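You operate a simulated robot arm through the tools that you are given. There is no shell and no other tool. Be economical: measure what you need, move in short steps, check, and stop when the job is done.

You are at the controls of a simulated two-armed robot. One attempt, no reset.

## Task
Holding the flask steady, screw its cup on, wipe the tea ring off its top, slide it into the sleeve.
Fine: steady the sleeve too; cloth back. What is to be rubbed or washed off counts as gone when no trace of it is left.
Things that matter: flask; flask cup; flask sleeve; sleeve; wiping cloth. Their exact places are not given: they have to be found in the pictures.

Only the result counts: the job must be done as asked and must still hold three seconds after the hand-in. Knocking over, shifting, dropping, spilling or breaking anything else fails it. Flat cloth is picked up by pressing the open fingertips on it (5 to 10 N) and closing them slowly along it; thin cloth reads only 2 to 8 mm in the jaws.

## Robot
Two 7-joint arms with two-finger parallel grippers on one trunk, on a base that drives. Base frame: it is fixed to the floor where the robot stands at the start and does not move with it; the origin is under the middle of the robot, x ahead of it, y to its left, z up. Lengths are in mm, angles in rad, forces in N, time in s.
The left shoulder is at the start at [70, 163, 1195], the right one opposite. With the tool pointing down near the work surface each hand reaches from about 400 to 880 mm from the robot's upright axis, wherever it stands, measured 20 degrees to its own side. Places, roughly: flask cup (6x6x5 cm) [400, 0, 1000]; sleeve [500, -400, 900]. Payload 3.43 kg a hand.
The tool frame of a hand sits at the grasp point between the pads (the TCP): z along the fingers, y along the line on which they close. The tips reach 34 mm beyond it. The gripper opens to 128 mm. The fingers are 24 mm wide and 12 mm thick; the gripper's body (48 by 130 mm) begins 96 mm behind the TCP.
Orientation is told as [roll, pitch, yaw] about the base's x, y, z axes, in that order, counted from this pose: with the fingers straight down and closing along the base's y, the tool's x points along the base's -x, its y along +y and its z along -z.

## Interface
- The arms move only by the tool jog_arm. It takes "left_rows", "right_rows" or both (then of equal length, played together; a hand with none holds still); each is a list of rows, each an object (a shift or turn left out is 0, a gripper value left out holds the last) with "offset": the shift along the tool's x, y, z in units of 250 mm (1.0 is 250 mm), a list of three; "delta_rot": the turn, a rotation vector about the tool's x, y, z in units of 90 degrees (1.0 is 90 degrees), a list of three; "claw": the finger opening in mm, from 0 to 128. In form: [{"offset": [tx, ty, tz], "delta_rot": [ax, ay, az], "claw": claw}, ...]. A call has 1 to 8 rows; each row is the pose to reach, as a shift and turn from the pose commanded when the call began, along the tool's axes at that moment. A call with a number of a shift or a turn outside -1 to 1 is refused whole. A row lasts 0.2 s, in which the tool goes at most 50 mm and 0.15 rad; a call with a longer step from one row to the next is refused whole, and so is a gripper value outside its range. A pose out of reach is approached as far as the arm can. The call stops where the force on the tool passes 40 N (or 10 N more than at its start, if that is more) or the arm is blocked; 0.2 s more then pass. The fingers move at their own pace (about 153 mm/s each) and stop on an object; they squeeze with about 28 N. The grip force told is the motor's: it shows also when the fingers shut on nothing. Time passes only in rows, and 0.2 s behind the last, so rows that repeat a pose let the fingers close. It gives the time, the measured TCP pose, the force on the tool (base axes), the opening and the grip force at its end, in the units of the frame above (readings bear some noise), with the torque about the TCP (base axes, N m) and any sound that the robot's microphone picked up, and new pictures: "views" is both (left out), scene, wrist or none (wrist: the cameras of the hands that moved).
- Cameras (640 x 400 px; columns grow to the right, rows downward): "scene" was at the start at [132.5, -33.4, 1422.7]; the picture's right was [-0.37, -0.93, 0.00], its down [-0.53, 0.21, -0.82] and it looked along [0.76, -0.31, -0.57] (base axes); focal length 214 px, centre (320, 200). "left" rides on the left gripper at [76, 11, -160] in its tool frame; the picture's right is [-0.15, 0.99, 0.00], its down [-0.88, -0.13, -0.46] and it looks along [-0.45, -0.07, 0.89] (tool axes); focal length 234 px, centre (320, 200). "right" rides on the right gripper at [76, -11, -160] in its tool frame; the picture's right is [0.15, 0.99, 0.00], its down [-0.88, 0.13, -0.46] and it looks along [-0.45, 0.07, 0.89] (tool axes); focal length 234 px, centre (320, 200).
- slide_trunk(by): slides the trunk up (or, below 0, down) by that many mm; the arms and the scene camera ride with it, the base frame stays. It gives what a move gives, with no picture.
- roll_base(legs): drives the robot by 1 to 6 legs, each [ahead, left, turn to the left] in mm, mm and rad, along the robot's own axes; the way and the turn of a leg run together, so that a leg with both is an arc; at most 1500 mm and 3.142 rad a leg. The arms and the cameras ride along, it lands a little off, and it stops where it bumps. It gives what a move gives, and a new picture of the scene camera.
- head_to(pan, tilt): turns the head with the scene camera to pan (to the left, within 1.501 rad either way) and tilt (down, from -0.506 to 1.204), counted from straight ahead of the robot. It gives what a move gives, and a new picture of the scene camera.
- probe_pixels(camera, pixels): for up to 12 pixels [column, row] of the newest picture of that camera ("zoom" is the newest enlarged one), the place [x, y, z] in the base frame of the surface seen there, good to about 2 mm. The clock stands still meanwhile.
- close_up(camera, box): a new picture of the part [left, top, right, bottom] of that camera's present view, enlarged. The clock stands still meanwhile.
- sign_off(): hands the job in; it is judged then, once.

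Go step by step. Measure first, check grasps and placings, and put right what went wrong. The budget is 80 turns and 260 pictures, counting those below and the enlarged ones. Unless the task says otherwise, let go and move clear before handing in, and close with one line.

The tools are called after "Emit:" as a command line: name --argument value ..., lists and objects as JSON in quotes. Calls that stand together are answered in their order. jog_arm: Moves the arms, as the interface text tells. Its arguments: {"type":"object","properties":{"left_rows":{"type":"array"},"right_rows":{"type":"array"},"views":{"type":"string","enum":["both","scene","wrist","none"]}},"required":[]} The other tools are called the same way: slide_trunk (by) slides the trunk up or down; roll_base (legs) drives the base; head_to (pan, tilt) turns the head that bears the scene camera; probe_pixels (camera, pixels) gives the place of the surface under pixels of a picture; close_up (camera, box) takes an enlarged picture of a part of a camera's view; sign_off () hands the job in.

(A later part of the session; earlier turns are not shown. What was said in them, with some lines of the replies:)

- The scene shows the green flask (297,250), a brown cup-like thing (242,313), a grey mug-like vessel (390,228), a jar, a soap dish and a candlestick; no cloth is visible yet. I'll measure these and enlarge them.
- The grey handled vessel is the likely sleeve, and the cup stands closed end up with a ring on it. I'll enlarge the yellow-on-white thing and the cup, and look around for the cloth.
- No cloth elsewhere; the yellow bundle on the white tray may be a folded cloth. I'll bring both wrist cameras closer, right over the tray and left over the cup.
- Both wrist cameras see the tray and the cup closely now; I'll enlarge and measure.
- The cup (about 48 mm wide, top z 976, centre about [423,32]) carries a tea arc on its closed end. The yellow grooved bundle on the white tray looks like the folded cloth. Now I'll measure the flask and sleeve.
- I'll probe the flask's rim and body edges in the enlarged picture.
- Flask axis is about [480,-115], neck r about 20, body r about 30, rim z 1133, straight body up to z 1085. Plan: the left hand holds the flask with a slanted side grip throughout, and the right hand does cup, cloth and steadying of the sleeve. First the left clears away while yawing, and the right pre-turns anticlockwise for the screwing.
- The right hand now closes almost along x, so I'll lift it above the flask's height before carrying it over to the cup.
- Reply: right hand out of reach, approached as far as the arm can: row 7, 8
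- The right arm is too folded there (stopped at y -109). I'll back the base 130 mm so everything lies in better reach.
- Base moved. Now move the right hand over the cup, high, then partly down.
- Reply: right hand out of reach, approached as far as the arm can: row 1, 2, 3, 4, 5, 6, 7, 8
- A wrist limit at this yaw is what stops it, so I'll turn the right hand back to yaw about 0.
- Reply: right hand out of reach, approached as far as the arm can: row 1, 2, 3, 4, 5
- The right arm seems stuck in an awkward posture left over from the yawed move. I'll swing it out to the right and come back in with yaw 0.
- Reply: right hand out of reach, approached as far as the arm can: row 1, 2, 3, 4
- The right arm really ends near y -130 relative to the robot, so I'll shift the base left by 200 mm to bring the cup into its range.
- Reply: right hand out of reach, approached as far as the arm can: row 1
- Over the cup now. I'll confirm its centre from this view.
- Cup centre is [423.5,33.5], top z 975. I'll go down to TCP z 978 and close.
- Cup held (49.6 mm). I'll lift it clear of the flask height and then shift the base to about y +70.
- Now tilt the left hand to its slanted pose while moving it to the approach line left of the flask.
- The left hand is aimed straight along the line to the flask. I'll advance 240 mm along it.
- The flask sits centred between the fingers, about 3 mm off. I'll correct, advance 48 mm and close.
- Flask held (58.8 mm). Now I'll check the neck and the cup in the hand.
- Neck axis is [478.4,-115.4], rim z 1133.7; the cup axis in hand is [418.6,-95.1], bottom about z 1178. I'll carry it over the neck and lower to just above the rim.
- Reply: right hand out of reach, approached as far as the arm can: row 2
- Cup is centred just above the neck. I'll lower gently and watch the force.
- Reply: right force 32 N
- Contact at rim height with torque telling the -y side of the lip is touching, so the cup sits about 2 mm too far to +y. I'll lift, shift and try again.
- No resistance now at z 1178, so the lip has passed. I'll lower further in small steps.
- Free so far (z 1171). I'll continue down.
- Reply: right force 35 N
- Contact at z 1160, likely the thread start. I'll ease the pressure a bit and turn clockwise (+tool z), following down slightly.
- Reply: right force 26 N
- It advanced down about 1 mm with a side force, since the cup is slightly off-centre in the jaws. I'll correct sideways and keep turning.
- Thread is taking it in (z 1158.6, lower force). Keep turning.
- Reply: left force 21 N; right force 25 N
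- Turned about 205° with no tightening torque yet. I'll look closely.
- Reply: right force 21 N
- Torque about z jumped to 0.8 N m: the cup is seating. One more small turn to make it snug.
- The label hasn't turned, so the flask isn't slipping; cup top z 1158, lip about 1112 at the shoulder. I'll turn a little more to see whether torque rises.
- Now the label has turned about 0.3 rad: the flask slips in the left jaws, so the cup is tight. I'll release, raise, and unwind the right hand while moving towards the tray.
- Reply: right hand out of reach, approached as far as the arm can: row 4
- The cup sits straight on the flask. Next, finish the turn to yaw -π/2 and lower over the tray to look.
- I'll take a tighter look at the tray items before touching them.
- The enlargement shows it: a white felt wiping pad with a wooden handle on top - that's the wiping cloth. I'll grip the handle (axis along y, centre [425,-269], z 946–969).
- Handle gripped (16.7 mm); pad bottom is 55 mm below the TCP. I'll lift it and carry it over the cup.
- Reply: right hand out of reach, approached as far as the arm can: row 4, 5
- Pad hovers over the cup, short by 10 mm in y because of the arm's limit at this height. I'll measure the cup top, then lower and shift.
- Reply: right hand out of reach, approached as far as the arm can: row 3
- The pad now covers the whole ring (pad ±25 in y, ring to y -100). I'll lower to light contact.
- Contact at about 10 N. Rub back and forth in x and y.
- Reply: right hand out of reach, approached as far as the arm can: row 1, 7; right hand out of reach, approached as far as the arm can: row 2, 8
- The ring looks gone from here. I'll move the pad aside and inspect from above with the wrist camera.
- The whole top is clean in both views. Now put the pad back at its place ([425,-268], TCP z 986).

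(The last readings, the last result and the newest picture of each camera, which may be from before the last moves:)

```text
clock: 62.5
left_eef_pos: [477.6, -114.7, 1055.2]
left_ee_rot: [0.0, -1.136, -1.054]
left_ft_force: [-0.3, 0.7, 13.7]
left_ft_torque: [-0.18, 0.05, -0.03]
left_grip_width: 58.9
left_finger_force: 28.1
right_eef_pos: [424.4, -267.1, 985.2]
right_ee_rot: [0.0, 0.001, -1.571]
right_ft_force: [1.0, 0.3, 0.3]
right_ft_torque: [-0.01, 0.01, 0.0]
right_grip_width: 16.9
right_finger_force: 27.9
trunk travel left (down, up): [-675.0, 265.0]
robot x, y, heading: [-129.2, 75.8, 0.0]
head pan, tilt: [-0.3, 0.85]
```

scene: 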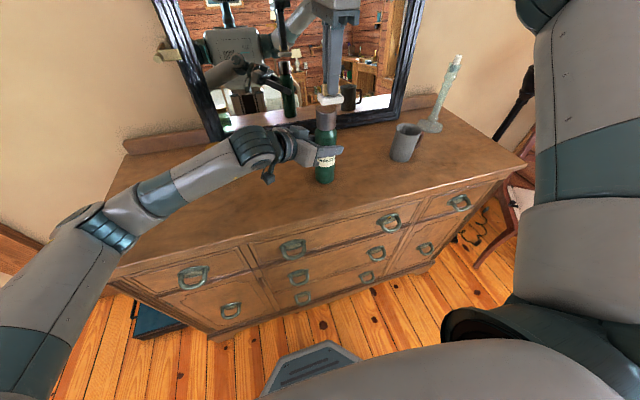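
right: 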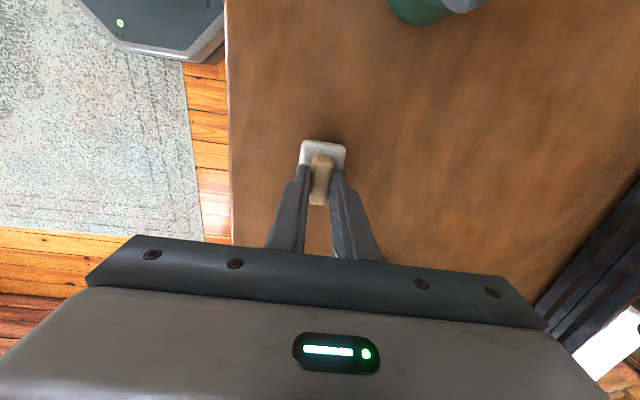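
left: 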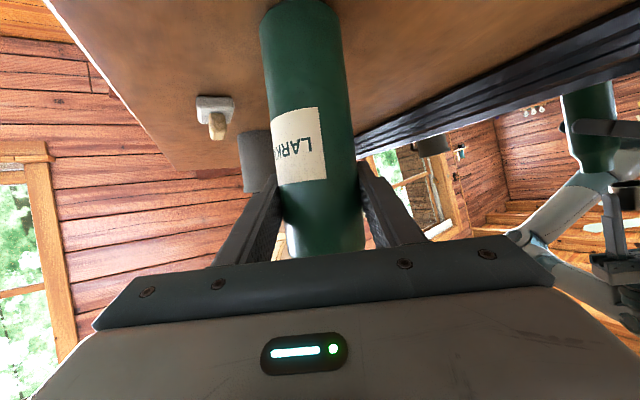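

Right at table height. Lower a last millimetre, open, and rise.

Emit:
jog_arm --right_rows '[{"offset": [0, 0, 0.004]}, {"offset": [0, 0, 0.004], "claw": 50}, {"offset": [0, 0, 0.004]}, {"offset": [0, 0, -0.15]}, {"offset": [0, 0, -0.34]}, {"offset": [0, 0, -0.5]}]' --views "both"

```text
clock: 63.9
left_eef_pos: [476.8, -114.9, 1056.2]
left_ee_rot: [0.002, -1.138, -1.053]
left_ft_force: [-1.0, 1.2, 14.1]
left_ft_torque: [0.11, 0.16, 0.13]
left_grip_width: 58.8
left_finger_force: 27.7
right_eef_pos: [429.4, -263.7, 1111.3]
right_ee_rot: [0.0, 0.002, -1.574]
right_ft_force: [0.1, 0.3, 0.4]
right_ft_torque: [0.02, -0.04, 0.01]
right_grip_width: 50.2
right_finger_force: 0.0
trunk travel left (down, up): [-675.0, 265.0]
robot x, y, heading: [-130.8, 75.2, -0.002]
head pan, tilt: [-0.3, 0.85]
```

scene: 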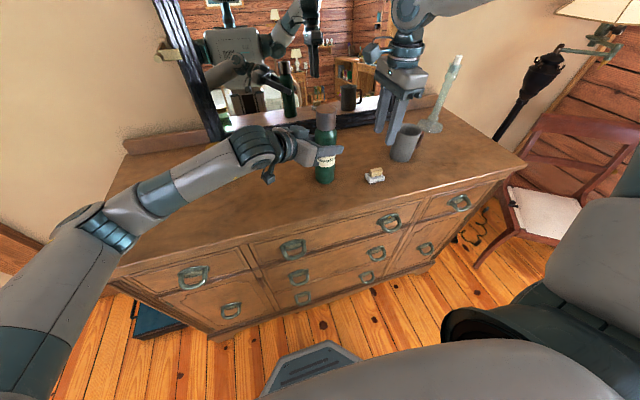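
right: 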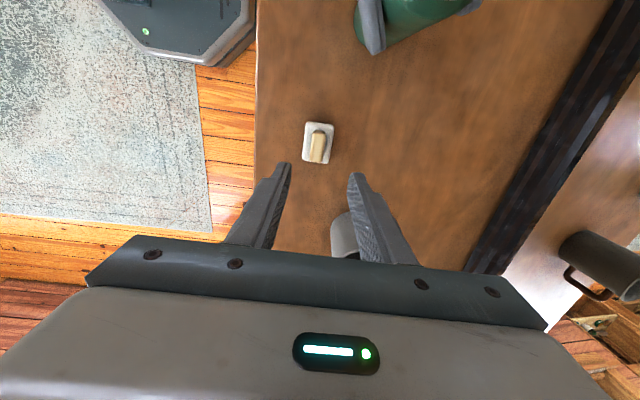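

Pad is back at its spot. Now measure the sleeve and its handle.

Emit:
close_up --camera "scene" --box '[375, 110, 439, 170]'

```text
6.67 times, centred on (407, 140) of scene
```

zoom: 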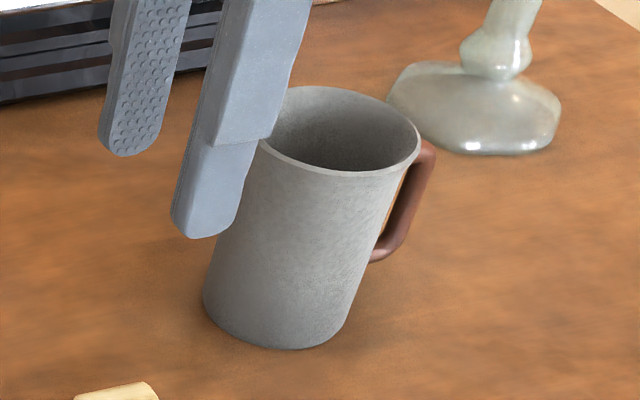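

Emit:
probe_pixels --camera "zoom" --pixels '[[417, 150], [340, 174], [290, 162], [330, 90], [385, 102], [403, 168], [428, 160], [405, 225], [375, 258], [320, 150], [300, 330], [280, 340]]'

```text
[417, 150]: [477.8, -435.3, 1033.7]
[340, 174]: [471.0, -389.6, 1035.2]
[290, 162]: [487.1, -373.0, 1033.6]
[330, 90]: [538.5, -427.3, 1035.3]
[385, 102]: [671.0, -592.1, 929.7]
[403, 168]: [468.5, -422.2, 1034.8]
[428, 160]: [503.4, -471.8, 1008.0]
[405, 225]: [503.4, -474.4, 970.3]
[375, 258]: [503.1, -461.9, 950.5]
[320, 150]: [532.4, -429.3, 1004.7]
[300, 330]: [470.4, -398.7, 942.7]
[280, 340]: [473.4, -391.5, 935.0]
```

Sleeve: axis about [505,-408], outer r 39, rim z 1035 (105 mm tall), handle on its -y side near y -472. The present flask grip is a bit low for that depth, so the left hand will re-grip 22 mm higher while the flask stands.

Emit:
jog_arm --left_rows '[{"claw": 80}, {"claw": 80}, {"offset": [-0.04, 0, -0.018]}, {"offset": [-0.08, 0, -0.037]}, {"offset": [-0.08, 0, -0.037], "claw": 64}, {"offset": [-0.08, 0, -0.037], "claw": 61}, {"offset": [-0.08, 0, -0.037], "claw": 45}, {"offset": [-0.08, 0, -0.037]}]' --right_rows '[{"offset": [0, 0, -0.04]}, {"offset": [0, 0, -0.08]}, {"offset": [0, 0, -0.12]}, {"offset": [0, 0, -0.16]}, {"offset": [0, 0, -0.2]}, {"offset": [0, 0, -0.24]}, {"offset": [0, 0, -0.24]}, {"offset": [0, 0, -0.24]}]' --views "scene"

Emit:
close_up --camera "scene" --box '[290, 90, 362, 200]'

```text
clock: 65.7
left_eef_pos: [478.4, -116.9, 1076.0]
left_ee_rot: [-0.002, -1.136, -1.049]
left_ft_force: [-0.2, -0.2, -0.5]
left_ft_torque: [0.02, -0.07, -0.02]
left_grip_width: 58.9
left_finger_force: 27.7
right_eef_pos: [430.3, -267.0, 1168.5]
right_ee_rot: [0.001, 0.002, -1.573]
right_ft_force: [-0.2, 0.3, 0.2]
right_ft_torque: [-0.02, -0.01, -0.02]
right_grip_width: 50.1
right_finger_force: 0.1
trunk travel left (down, up): [-675.0, 265.0]
robot x, y, heading: [-125.6, 79.2, -0.003]
head pan, tilt: [-0.3, 0.85]
```

scene: 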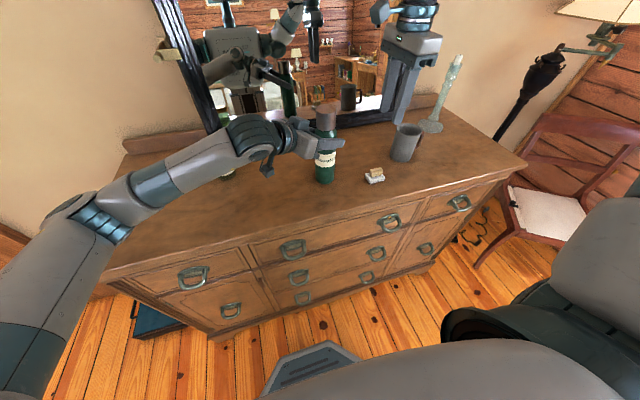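

```text
3.64 times, centred on (326, 145) of scene
```

zoom: 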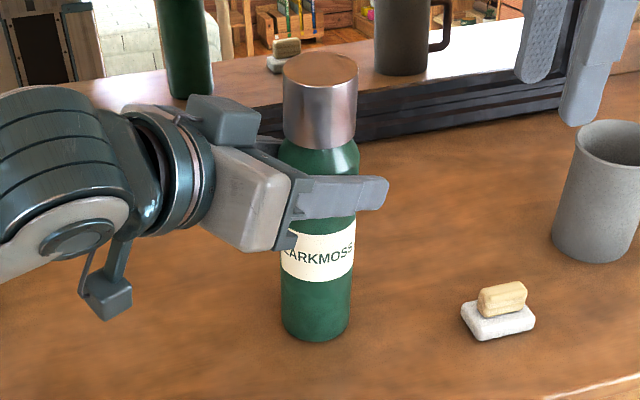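

Flask upright, re-gripped. Lift it 150 mm and drive the base 295 mm to the right.

Emit:
jog_arm --left_rows '[{"offset": [-0.136, 0, -0.063]}, {"offset": [-0.272, 0, -0.126]}, {"offset": [-0.408, 0, -0.19]}, {"offset": [-0.544, 0, -0.253]}, {"offset": [-0.544, 0, -0.253]}]' --views "scene"

```text
clock: 66.8
left_eef_pos: [478.5, -116.5, 1226.4]
left_ee_rot: [-0.004, -1.133, -1.046]
left_ft_force: [1.2, 0.5, -3.1]
left_ft_torque: [-0.01, 0.02, -0.02]
left_grip_width: 59.1
left_finger_force: 28.0
right_eef_pos: [430.9, -267.4, 1169.0]
right_ee_rot: [-0.003, 0.002, -1.572]
right_ft_force: [0.6, -0.4, 0.3]
right_ft_torque: [-0.01, -0.01, -0.02]
right_grip_width: 50.1
right_finger_force: 0.0
trunk travel left (down, up): [-675.0, 265.0]
robot x, y, heading: [-127.2, 78.1, -0.007]
head pan, tilt: [-0.3, 0.85]
```

scene: 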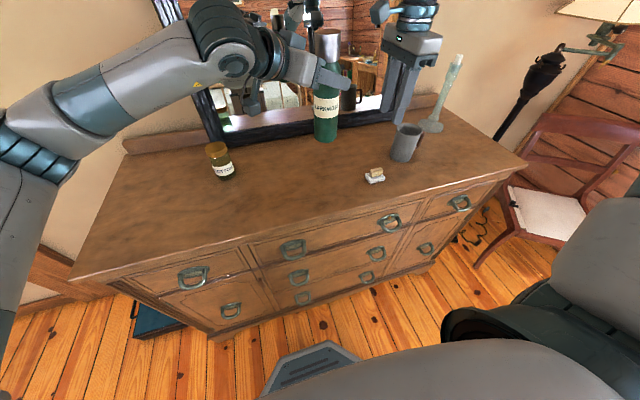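

Emit:
roll_base --legs '[[0, -295, 0]]'

```text
clock: 68.9
left_eef_pos: [477.2, -411.3, 1226.4]
left_ee_rot: [0.001, -1.134, -1.046]
left_ft_force: [0.2, 0.4, -3.2]
left_ft_torque: [-0.02, -0.03, 0.01]
left_grip_width: 58.9
left_finger_force: 27.6
right_eef_pos: [430.3, -563.5, 1168.4]
right_ee_rot: [0.0, 0.001, -1.571]
right_ft_force: [-1.5, -0.6, 1.3]
right_ft_torque: [0.0, 0.02, 0.01]
right_grip_width: 49.9
right_finger_force: 0.1
trunk travel left (down, up): [-675.0, 265.0]
robot x, y, heading: [-127.7, -221.9, 0.006]
head pan, tilt: [-0.3, 0.85]
```

scene: 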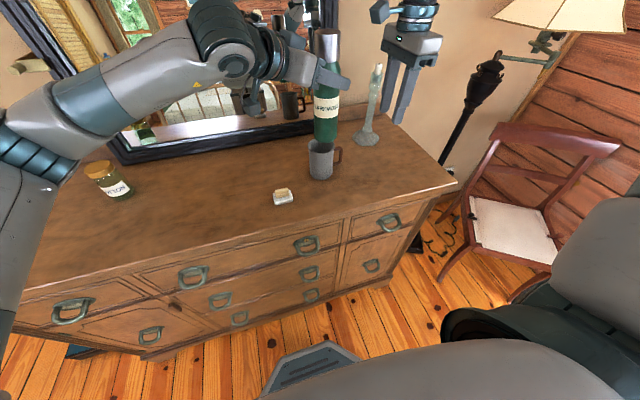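

Flask hangs just above the sleeve. Re-measure the sleeve and handle from this view.

Emit:
close_up --camera "scene" --box '[285, 115, 365, 190]'

```text
5.33 times, centred on (325, 152) of scene
```

zoom: 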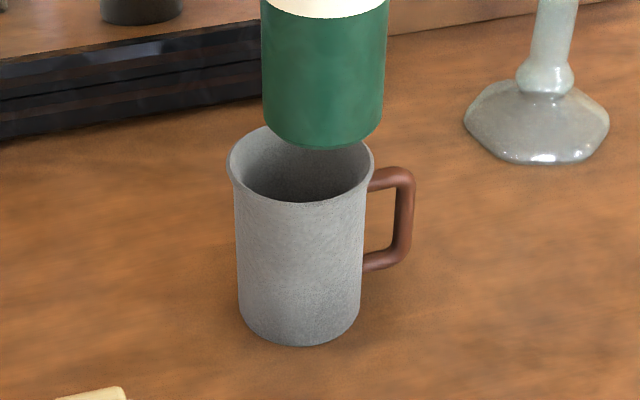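

Emit:
probe_pixels --camera "zoom" --pixels '[[230, 170], [372, 170], [290, 201], [335, 196], [240, 145], [368, 155], [402, 240], [404, 200], [390, 262], [372, 262], [326, 140], [302, 320]]'

```text
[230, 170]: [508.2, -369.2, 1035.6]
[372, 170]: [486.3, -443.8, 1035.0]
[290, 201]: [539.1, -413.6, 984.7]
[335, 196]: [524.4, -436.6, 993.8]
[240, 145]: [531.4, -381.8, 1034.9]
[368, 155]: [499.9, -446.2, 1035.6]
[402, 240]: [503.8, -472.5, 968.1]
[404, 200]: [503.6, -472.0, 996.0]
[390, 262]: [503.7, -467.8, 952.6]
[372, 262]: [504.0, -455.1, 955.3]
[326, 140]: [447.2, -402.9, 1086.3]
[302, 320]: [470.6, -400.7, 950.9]
```

Sleeve axis [505,-408]; handle bar vertical at [503.7,-472], z 965–995. I'll lean the right hand 45° outward and stage it along the line to the handle bar.

Emit:
jog_arm --right_rows '[{"offset": [0.007, 0.05, 0.07], "delta_rot": [0, 0.083, 0]}, {"offset": [0.013, 0.1, 0.14], "delta_rot": [0, 0.167, 0]}, {"offset": [0.02, 0.148, 0.21], "delta_rot": [0, 0.25, 0]}, {"offset": [0.027, 0.197, 0.28], "delta_rot": [0, 0.333, 0]}, {"offset": [0.033, 0.247, 0.35], "delta_rot": [0, 0.417, 0]}, {"offset": [0.04, 0.296, 0.42], "delta_rot": [0, 0.5, 0]}, {"offset": [0.04, 0.296, 0.42], "delta_rot": [0, 0.5, 0]}]' --views "both"

```text
clock: 70.5
left_eef_pos: [475.9, -412.4, 1226.4]
left_ee_rot: [-0.001, -1.134, -1.046]
left_ft_force: [0.1, -0.2, -3.3]
left_ft_torque: [0.02, -0.01, 0.02]
left_grip_width: 59.2
left_finger_force: 27.4
right_eef_pos: [504.3, -552.1, 1065.1]
right_ee_rot: [0.002, 0.787, -1.571]
right_ft_force: [-0.1, 0.5, 0.1]
right_ft_torque: [0.0, 0.0, -0.04]
right_grip_width: 49.9
right_finger_force: 0.0
trunk travel left (down, up): [-675.0, 265.0]
robot x, y, heading: [-128.4, -219.9, -0.001]
head pan, tilt: [-0.3, 0.85]
```

scene: 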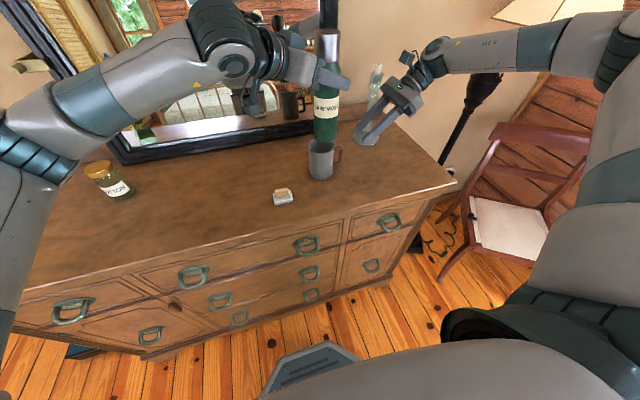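
right: 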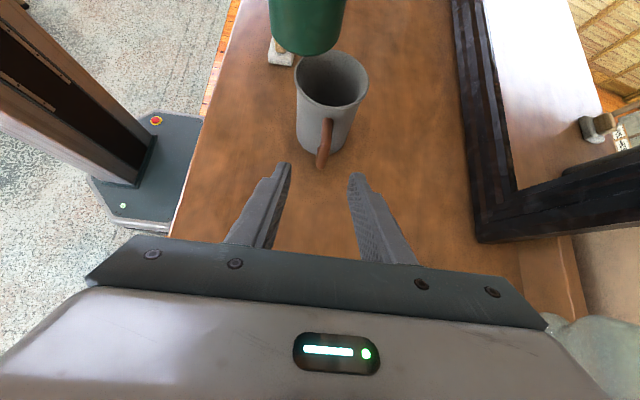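

Emit:
probe_pixels --camera "right" --pixels '[[327, 125], [325, 140], [322, 152], [321, 162], [330, 140], [318, 155]]'

Emit:
close_up --camera "right" --box '[280, 40, 380, 180]'

```text
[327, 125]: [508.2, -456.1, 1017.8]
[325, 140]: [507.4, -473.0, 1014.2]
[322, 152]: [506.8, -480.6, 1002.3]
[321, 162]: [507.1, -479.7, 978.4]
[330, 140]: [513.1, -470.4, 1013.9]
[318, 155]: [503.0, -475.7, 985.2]
```

```text
2.86 times, centred on (330, 110) of right
```

zoom: 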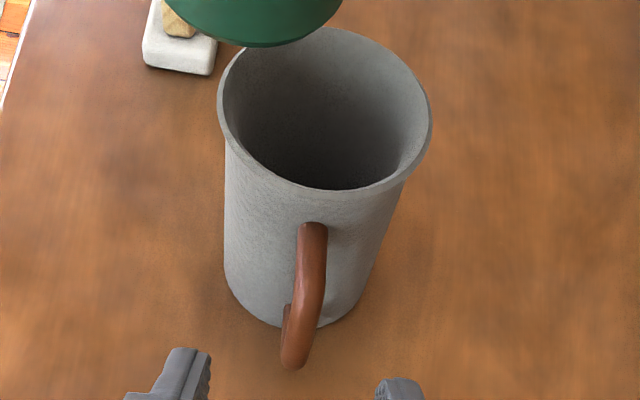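

Handle centre is x 507.5, outer face y -480. I'll advance 97 mm and close on it.

Emit:
jog_arm --right_rows '[{"offset": [0, 0.013, 0.13]}, {"offset": [-0.003, 0.013, 0.26]}, {"offset": [-0.007, 0.013, 0.386]}, {"offset": [-0.007, 0.013, 0.386], "claw": 20}, {"offset": [-0.007, 0.013, 0.386], "claw": 15}, {"offset": [-0.007, 0.013, 0.386], "claw": 4}, {"offset": [-0.007, 0.013, 0.386]}]' --views "both"

Emit:
close_up --camera "right" --box '[260, 80, 400, 240]'

```text
clock: 72.1
left_eef_pos: [477.6, -411.7, 1226.1]
left_ee_rot: [-0.002, -1.134, -1.048]
left_ft_force: [-0.3, 0.4, -3.8]
left_ft_torque: [-0.01, -0.01, -0.01]
left_grip_width: 59.0
left_finger_force: 28.0
right_eef_pos: [510.1, -485.9, 994.2]
right_ee_rot: [0.001, 0.787, -1.568]
right_ft_force: [-1.1, 0.0, 0.4]
right_ft_torque: [0.0, 0.04, 0.02]
right_grip_width: 11.1
right_finger_force: 27.9
trunk travel left (down, up): [-675.0, 265.0]
robot x, y, heading: [-130.7, -222.9, -0.003]
head pan, tilt: [-0.3, 0.85]
```

scene: 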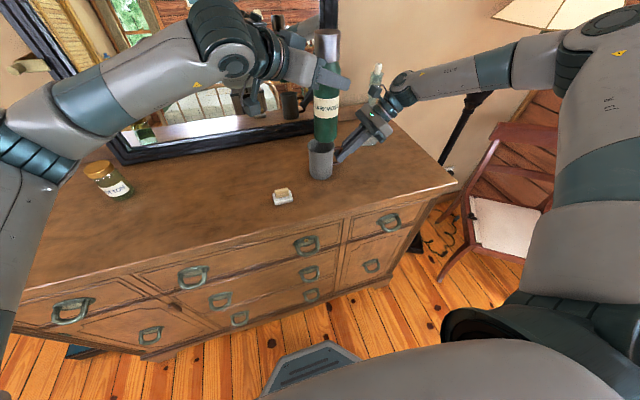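
right: 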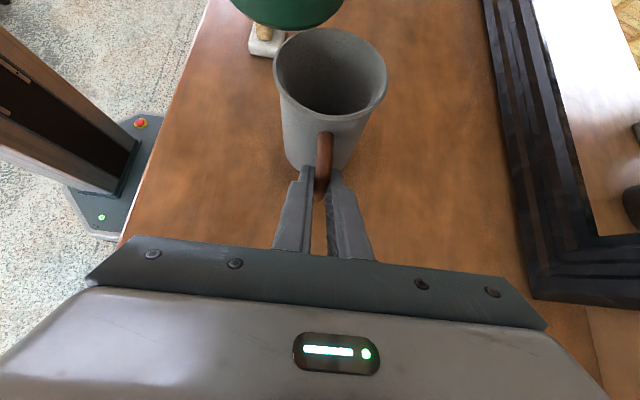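

```text
2.50 times, centred on (330, 160) of right
```

zoom: 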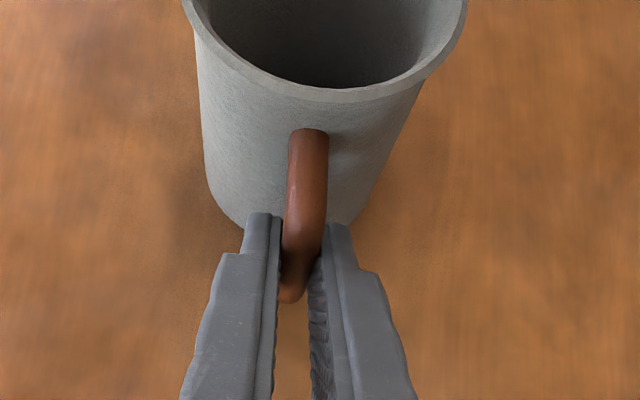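

Handle gripped (11 mm). Measure the rim and the flask's bottom edge from this camera.

Emit:
probe_pixels --camera "right" --pixels '[[275, 65], [387, 70], [330, 119], [300, 106], [370, 104], [330, 28], [290, 36], [365, 36], [281, 90], [325, 100], [236, 8], [341, 6]]'

Emit:
close_up --camera "scene" --box '[295, 60, 365, 190]'

```text
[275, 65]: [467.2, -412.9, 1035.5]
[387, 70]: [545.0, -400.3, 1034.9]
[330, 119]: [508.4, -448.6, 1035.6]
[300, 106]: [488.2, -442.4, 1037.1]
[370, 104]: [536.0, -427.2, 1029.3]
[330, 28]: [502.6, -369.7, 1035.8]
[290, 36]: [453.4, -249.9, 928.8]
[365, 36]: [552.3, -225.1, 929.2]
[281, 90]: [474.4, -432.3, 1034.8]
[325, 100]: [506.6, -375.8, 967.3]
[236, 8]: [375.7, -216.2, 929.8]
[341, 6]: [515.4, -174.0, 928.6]
```

```text
3.08 times, centred on (330, 125) of scene
```

zoom: 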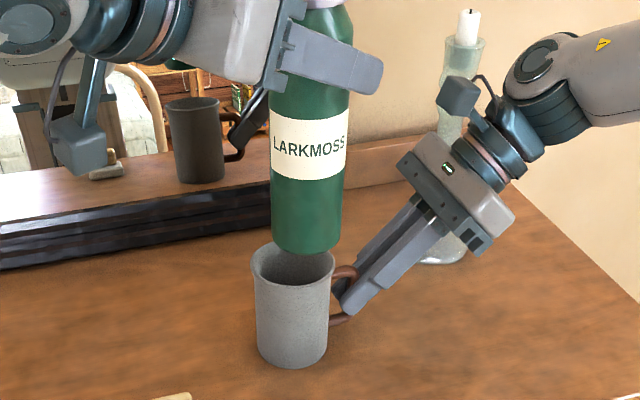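

Emit:
probe_pixels --camera "zoom" --pixels '[[274, 228], [339, 228], [306, 228], [290, 228], [323, 228], [306, 249], [282, 100], [306, 105], [335, 105], [273, 190], [341, 190], [306, 190]]'

```text
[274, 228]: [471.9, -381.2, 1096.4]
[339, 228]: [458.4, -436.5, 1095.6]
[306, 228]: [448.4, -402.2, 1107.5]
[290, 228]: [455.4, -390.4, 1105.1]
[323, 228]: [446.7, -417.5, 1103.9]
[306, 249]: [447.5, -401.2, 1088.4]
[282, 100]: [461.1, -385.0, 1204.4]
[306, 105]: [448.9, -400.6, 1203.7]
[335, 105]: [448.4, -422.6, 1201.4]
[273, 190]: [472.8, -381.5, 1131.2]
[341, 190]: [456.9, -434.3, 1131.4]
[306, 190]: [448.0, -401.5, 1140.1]
```

Flask axis [476.4,-411.3], sleeve axis [506,-409]. Shift the flask over it and lower to 15 mm above the rim to check.

Emit:
jog_arm --left_rows '[{"offset": [-0.0216, 0.107, 0.0464]}, {"offset": [0.033, 0.107, 0.072]}, {"offset": [0.087, 0.107, 0.097]}, {"offset": [0.087, 0.107, 0.097]}]' --views "scene"

Emit:
close_up --camera "scene" --box '[295, 80, 365, 190]'

Emit:
close_up --camera "right" --box '[240, 0, 420, 130]'

```text
clock: 73.1
left_eef_pos: [507.4, -411.5, 1195.2]
left_ee_rot: [-0.002, -1.134, -1.047]
left_ft_force: [-0.7, 0.0, -3.5]
left_ft_torque: [-0.03, 0.02, 0.01]
left_grip_width: 58.8
left_finger_force: 28.0
right_eef_pos: [511.0, -485.8, 995.9]
right_ee_rot: [0.001, 0.787, -1.57]
right_ft_force: [0.4, 0.2, 0.5]
right_ft_torque: [-0.02, 0.04, -0.03]
right_grip_width: 11.0
right_finger_force: 28.4
trunk travel left (down, up): [-675.0, 265.0]
robot x, y, heading: [-130.1, -225.6, -0.005]
head pan, tilt: [-0.3, 0.85]
```

scene: 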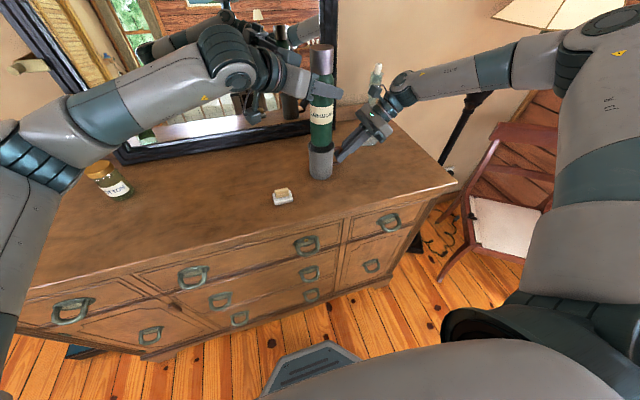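

```text
3.64 times, centred on (330, 135) of scene
```

zoom: 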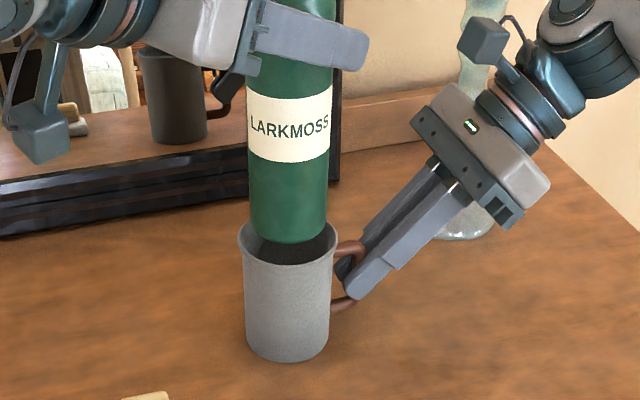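

```text
3.08 times, centred on (330, 65) of right
```

zoom: 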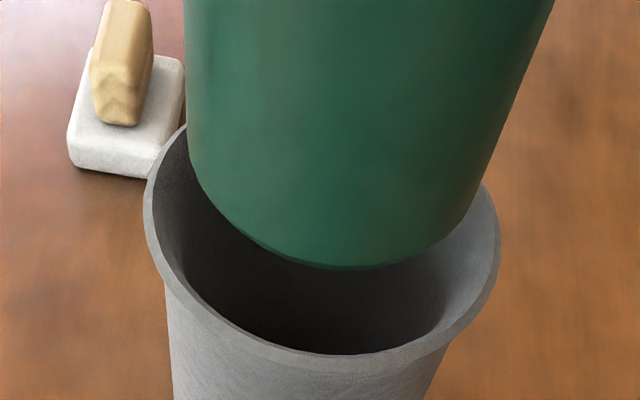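

Emit:
probe_pixels --camera "zoom" --pixels '[[350, 250], [250, 222], [440, 222], [195, 160], [475, 195], [350, 200], [147, 210], [497, 250], [322, 360], [200, 310], [430, 330]]'

```text
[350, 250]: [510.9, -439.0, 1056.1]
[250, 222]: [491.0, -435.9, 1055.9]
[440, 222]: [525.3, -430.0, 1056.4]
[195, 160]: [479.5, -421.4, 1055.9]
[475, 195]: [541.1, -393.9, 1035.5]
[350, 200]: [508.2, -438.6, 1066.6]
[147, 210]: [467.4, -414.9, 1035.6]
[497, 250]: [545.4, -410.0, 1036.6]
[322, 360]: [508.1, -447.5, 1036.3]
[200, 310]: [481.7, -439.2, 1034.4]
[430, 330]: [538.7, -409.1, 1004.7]
```

Flask axis [505.8,-409.7] versus sleeve [506.3,-409]: aligned. Lower it 40 mm gently.

Emit:
jog_arm --left_rows '[{"offset": [0.036, 0.002, 0.017]}, {"offset": [0.072, 0.002, 0.034]}, {"offset": [0.109, 0.002, 0.051]}, {"offset": [0.145, 0.002, 0.068]}]' --views "none"

```text
clock: 74.1
left_eef_pos: [509.7, -412.3, 1155.2]
left_ee_rot: [-0.003, -1.133, -1.048]
left_ft_force: [-0.8, 3.6, -2.4]
left_ft_torque: [0.42, -0.06, -0.01]
left_grip_width: 59.0
left_finger_force: 27.5
right_eef_pos: [510.5, -485.8, 995.3]
right_ee_rot: [-0.001, 0.789, -1.57]
right_ft_force: [0.0, -2.9, 0.4]
right_ft_torque: [0.08, -0.02, -0.04]
right_grip_width: 10.7
right_finger_force: 28.0
trunk travel left (down, up): [-675.0, 265.0]
robot x, y, heading: [-128.3, -222.0, -0.005]
head pan, tilt: [-0.3, 0.85]
```

Entered with only a small side force; nudge +y 1 mm and continue down 40 mm.

Emit:
jog_arm --left_rows '[{"offset": [0.036, 0.002, 0.013]}, {"offset": [0.073, 0.002, 0.03]}, {"offset": [0.11, 0.002, 0.047]}, {"offset": [0.146, 0.002, 0.064]}]' --views "none"

```text
clock: 75.1
left_eef_pos: [506.8, -409.6, 1116.2]
left_ee_rot: [-0.003, -1.135, -1.047]
left_ft_force: [0.4, 0.5, -3.4]
left_ft_torque: [-0.03, -0.02, 0.01]
left_grip_width: 59.0
left_finger_force: 28.1
right_eef_pos: [510.0, -485.1, 995.8]
right_ee_rot: [-0.001, 0.788, -1.57]
right_ft_force: [-0.2, 0.5, 0.0]
right_ft_torque: [0.0, 0.02, 0.0]
right_grip_width: 10.9
right_finger_force: 27.9
trunk travel left (down, up): [-675.0, 265.0]
robot x, y, heading: [-129.0, -222.6, -0.01]
head pan, tilt: [-0.3, 0.85]
```

Free. Down another 30 mm, then slowly to the floor of the sleeve.

Emit:
jog_arm --left_rows '[{"offset": [0.036, 0, 0.017]}, {"offset": [0.072, 0, 0.034]}, {"offset": [0.105, 0, 0.049]}, {"offset": [0.112, 0, 0.052]}]' --views "none"

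```text
clock: 76.1
left_eef_pos: [508.4, -411.5, 1086.9]
left_ee_rot: [-0.001, -1.135, -1.046]
left_ft_force: [0.5, 0.7, -2.6]
left_ft_torque: [0.0, -0.04, -0.03]
left_grip_width: 58.8
left_finger_force: 28.3
right_eef_pos: [510.2, -485.1, 994.6]
right_ee_rot: [0.0, 0.787, -1.569]
right_ft_force: [1.0, 0.1, 0.7]
right_ft_torque: [0.0, 0.01, -0.01]
right_grip_width: 10.9
right_finger_force: 28.0
trunk travel left (down, up): [-675.0, 265.0]
robot x, y, heading: [-127.7, -220.8, -0.001]
head pan, tilt: [-0.3, 0.85]
```

Emit:
jog_arm --left_rows '[{"offset": [0.007, 0, 0.0034]}, {"offset": [0.0145, 0, 0.0068]}, {"offset": [0.022, 0, 0.01]}]' --views "scene"

Emit:
close_up --camera "scene" --box '[295, 80, 365, 190]'

```text
clock: 76.9
left_eef_pos: [506.0, -408.8, 1081.7]
left_ee_rot: [0.001, -1.136, -1.05]
left_ft_force: [0.5, -0.2, 2.5]
left_ft_torque: [0.17, -0.06, -0.04]
left_grip_width: 59.2
left_finger_force: 28.2
right_eef_pos: [510.4, -486.6, 995.7]
right_ee_rot: [0.001, 0.787, -1.571]
right_ft_force: [1.0, -0.8, -0.4]
right_ft_torque: [-0.16, 0.06, -0.01]
right_grip_width: 10.6
right_finger_force: 27.5
trunk travel left (down, up): [-675.0, 265.0]
robot x, y, heading: [-129.5, -219.1, 0.002]
head pan, tilt: [-0.3, 0.85]
```

scene: 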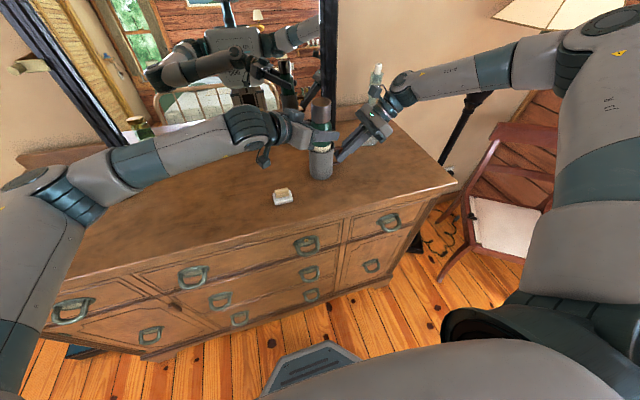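

```text
3.64 times, centred on (330, 135) of scene
```

zoom: 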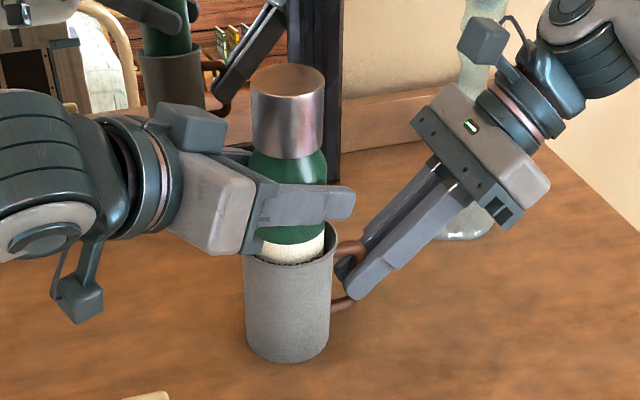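

The flask touches the sleeve's floor (weight gone). Release the left hand, right still steadying, and back off along its own axis.

Emit:
jog_arm --left_rows '[{"offset": [0.003, 0, 0.0015]}, {"offset": [0.003, 0, 0.0015], "claw": 84}, {"offset": [0.003, 0, 0.0015], "claw": 90}, {"offset": [0, 0, -0.12]}, {"offset": [0, 0, -0.3]}, {"offset": [0, 0, -0.48]}, {"offset": [0, 0, -0.66]}, {"offset": [0, 0, -0.84]}]' --views "scene"

Emit:
close_up --camera "scene" --box '[285, 80, 365, 190]'

```text
clock: 78.7
left_eef_pos: [413.1, -243.1, 1168.7]
left_ee_rot: [-0.001, -1.134, -1.047]
left_ft_force: [-0.7, 0.9, 0.1]
left_ft_torque: [0.0, -0.01, 0.0]
left_grip_width: 90.2
left_finger_force: 0.2
right_eef_pos: [509.3, -484.8, 996.2]
right_ee_rot: [0.0, 0.786, -1.57]
right_ft_force: [-1.3, 0.6, -2.1]
right_ft_torque: [-0.12, 0.05, 0.05]
right_grip_width: 11.0
right_finger_force: 28.0
trunk travel left (down, up): [-675.0, 265.0]
robot x, y, heading: [-129.3, -219.5, -0.005]
head pan, tilt: [-0.3, 0.85]
```

scene: 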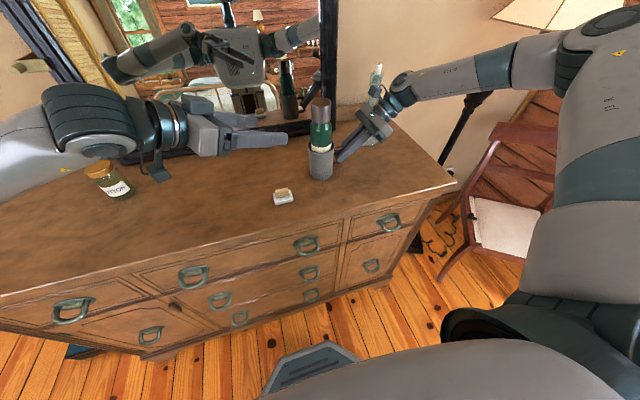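

```text
3.64 times, centred on (325, 135) of scene
```

zoom: 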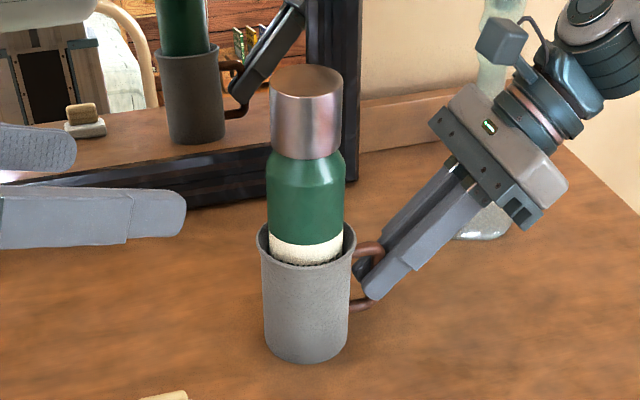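

The flask stands in the sleeve. Release the handle and back the right hand off along the way it came.

Emit:
jog_arm --right_rows '[{"claw": 30}, {"claw": 40}, {"offset": [0, 0, -0.13]}, {"offset": [0, 0, -0.26]}, {"offset": [0, 0, -0.39]}]' --views "both"

Emit:
close_up --camera "scene" --box '[265, 80, 365, 210]'

Emit:
probe_pixels --camera "scene" --pixels '[[320, 102], [320, 115], [282, 192], [321, 152]]'

Emit:
close_up --camera "scene" --box '[305, 90, 337, 110]'

```text
clock: 79.9
left_eef_pos: [413.0, -242.9, 1168.7]
left_ee_rot: [0.0, -1.133, -1.048]
left_ft_force: [-0.1, -0.1, -0.1]
left_ft_torque: [0.01, -0.02, 0.01]
left_grip_width: 90.0
left_finger_force: 0.1
right_eef_pos: [509.6, -557.2, 1065.1]
right_ee_rot: [0.001, 0.787, -1.569]
right_ft_force: [0.7, -0.1, 0.4]
right_ft_torque: [-0.03, 0.0, 0.01]
right_grip_width: 39.9
right_finger_force: 0.0
trunk travel left (down, up): [-675.0, 265.0]
robot x, y, heading: [-127.1, -222.1, -0.002]
head pan, tilt: [-0.3, 0.85]
```

scene: 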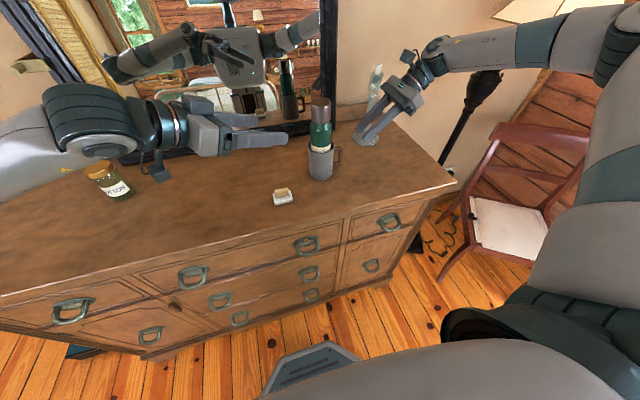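
right: 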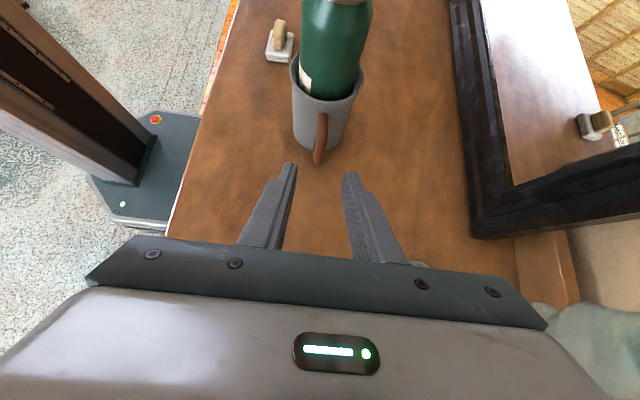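

```text
3.08 times, centred on (315, 145) of scene
```

zoom: 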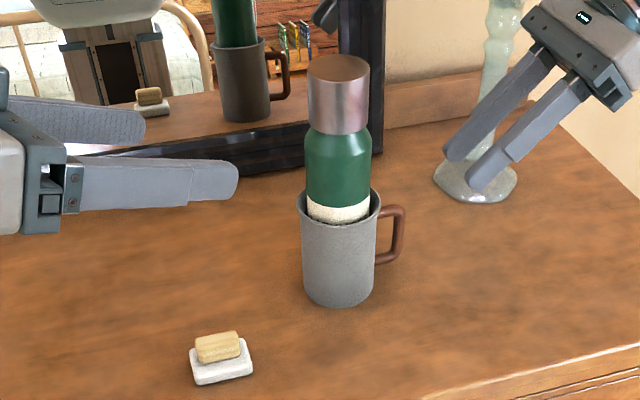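

```text
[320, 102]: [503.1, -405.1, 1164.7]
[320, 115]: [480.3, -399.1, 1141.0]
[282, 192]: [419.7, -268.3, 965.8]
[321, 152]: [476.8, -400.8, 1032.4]
```

```text
16.00 times, centred on (321, 100) of scene
```

zoom: 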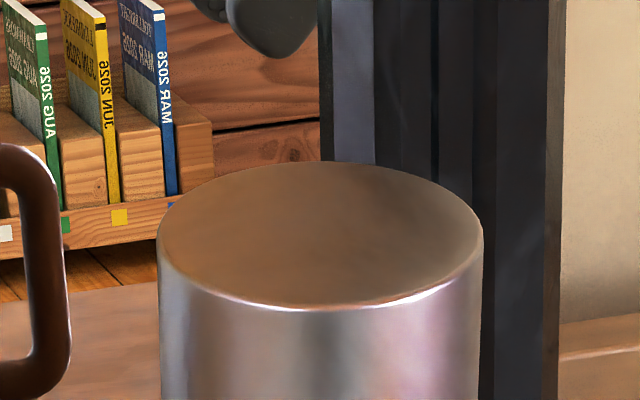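

The top is clean, the flask stands upright in the sleeve with its cup on (top z 1165), the pad is back in its place and both hands are clear. I'm handing in.

Emit:
sign_off

```text
The job is handed in.
```

I screwed the cup on tight, wiped the tea ring off its top and slid the flask into the sleeve while steadying both. The cloth is back in its place, and I've handed the job in.
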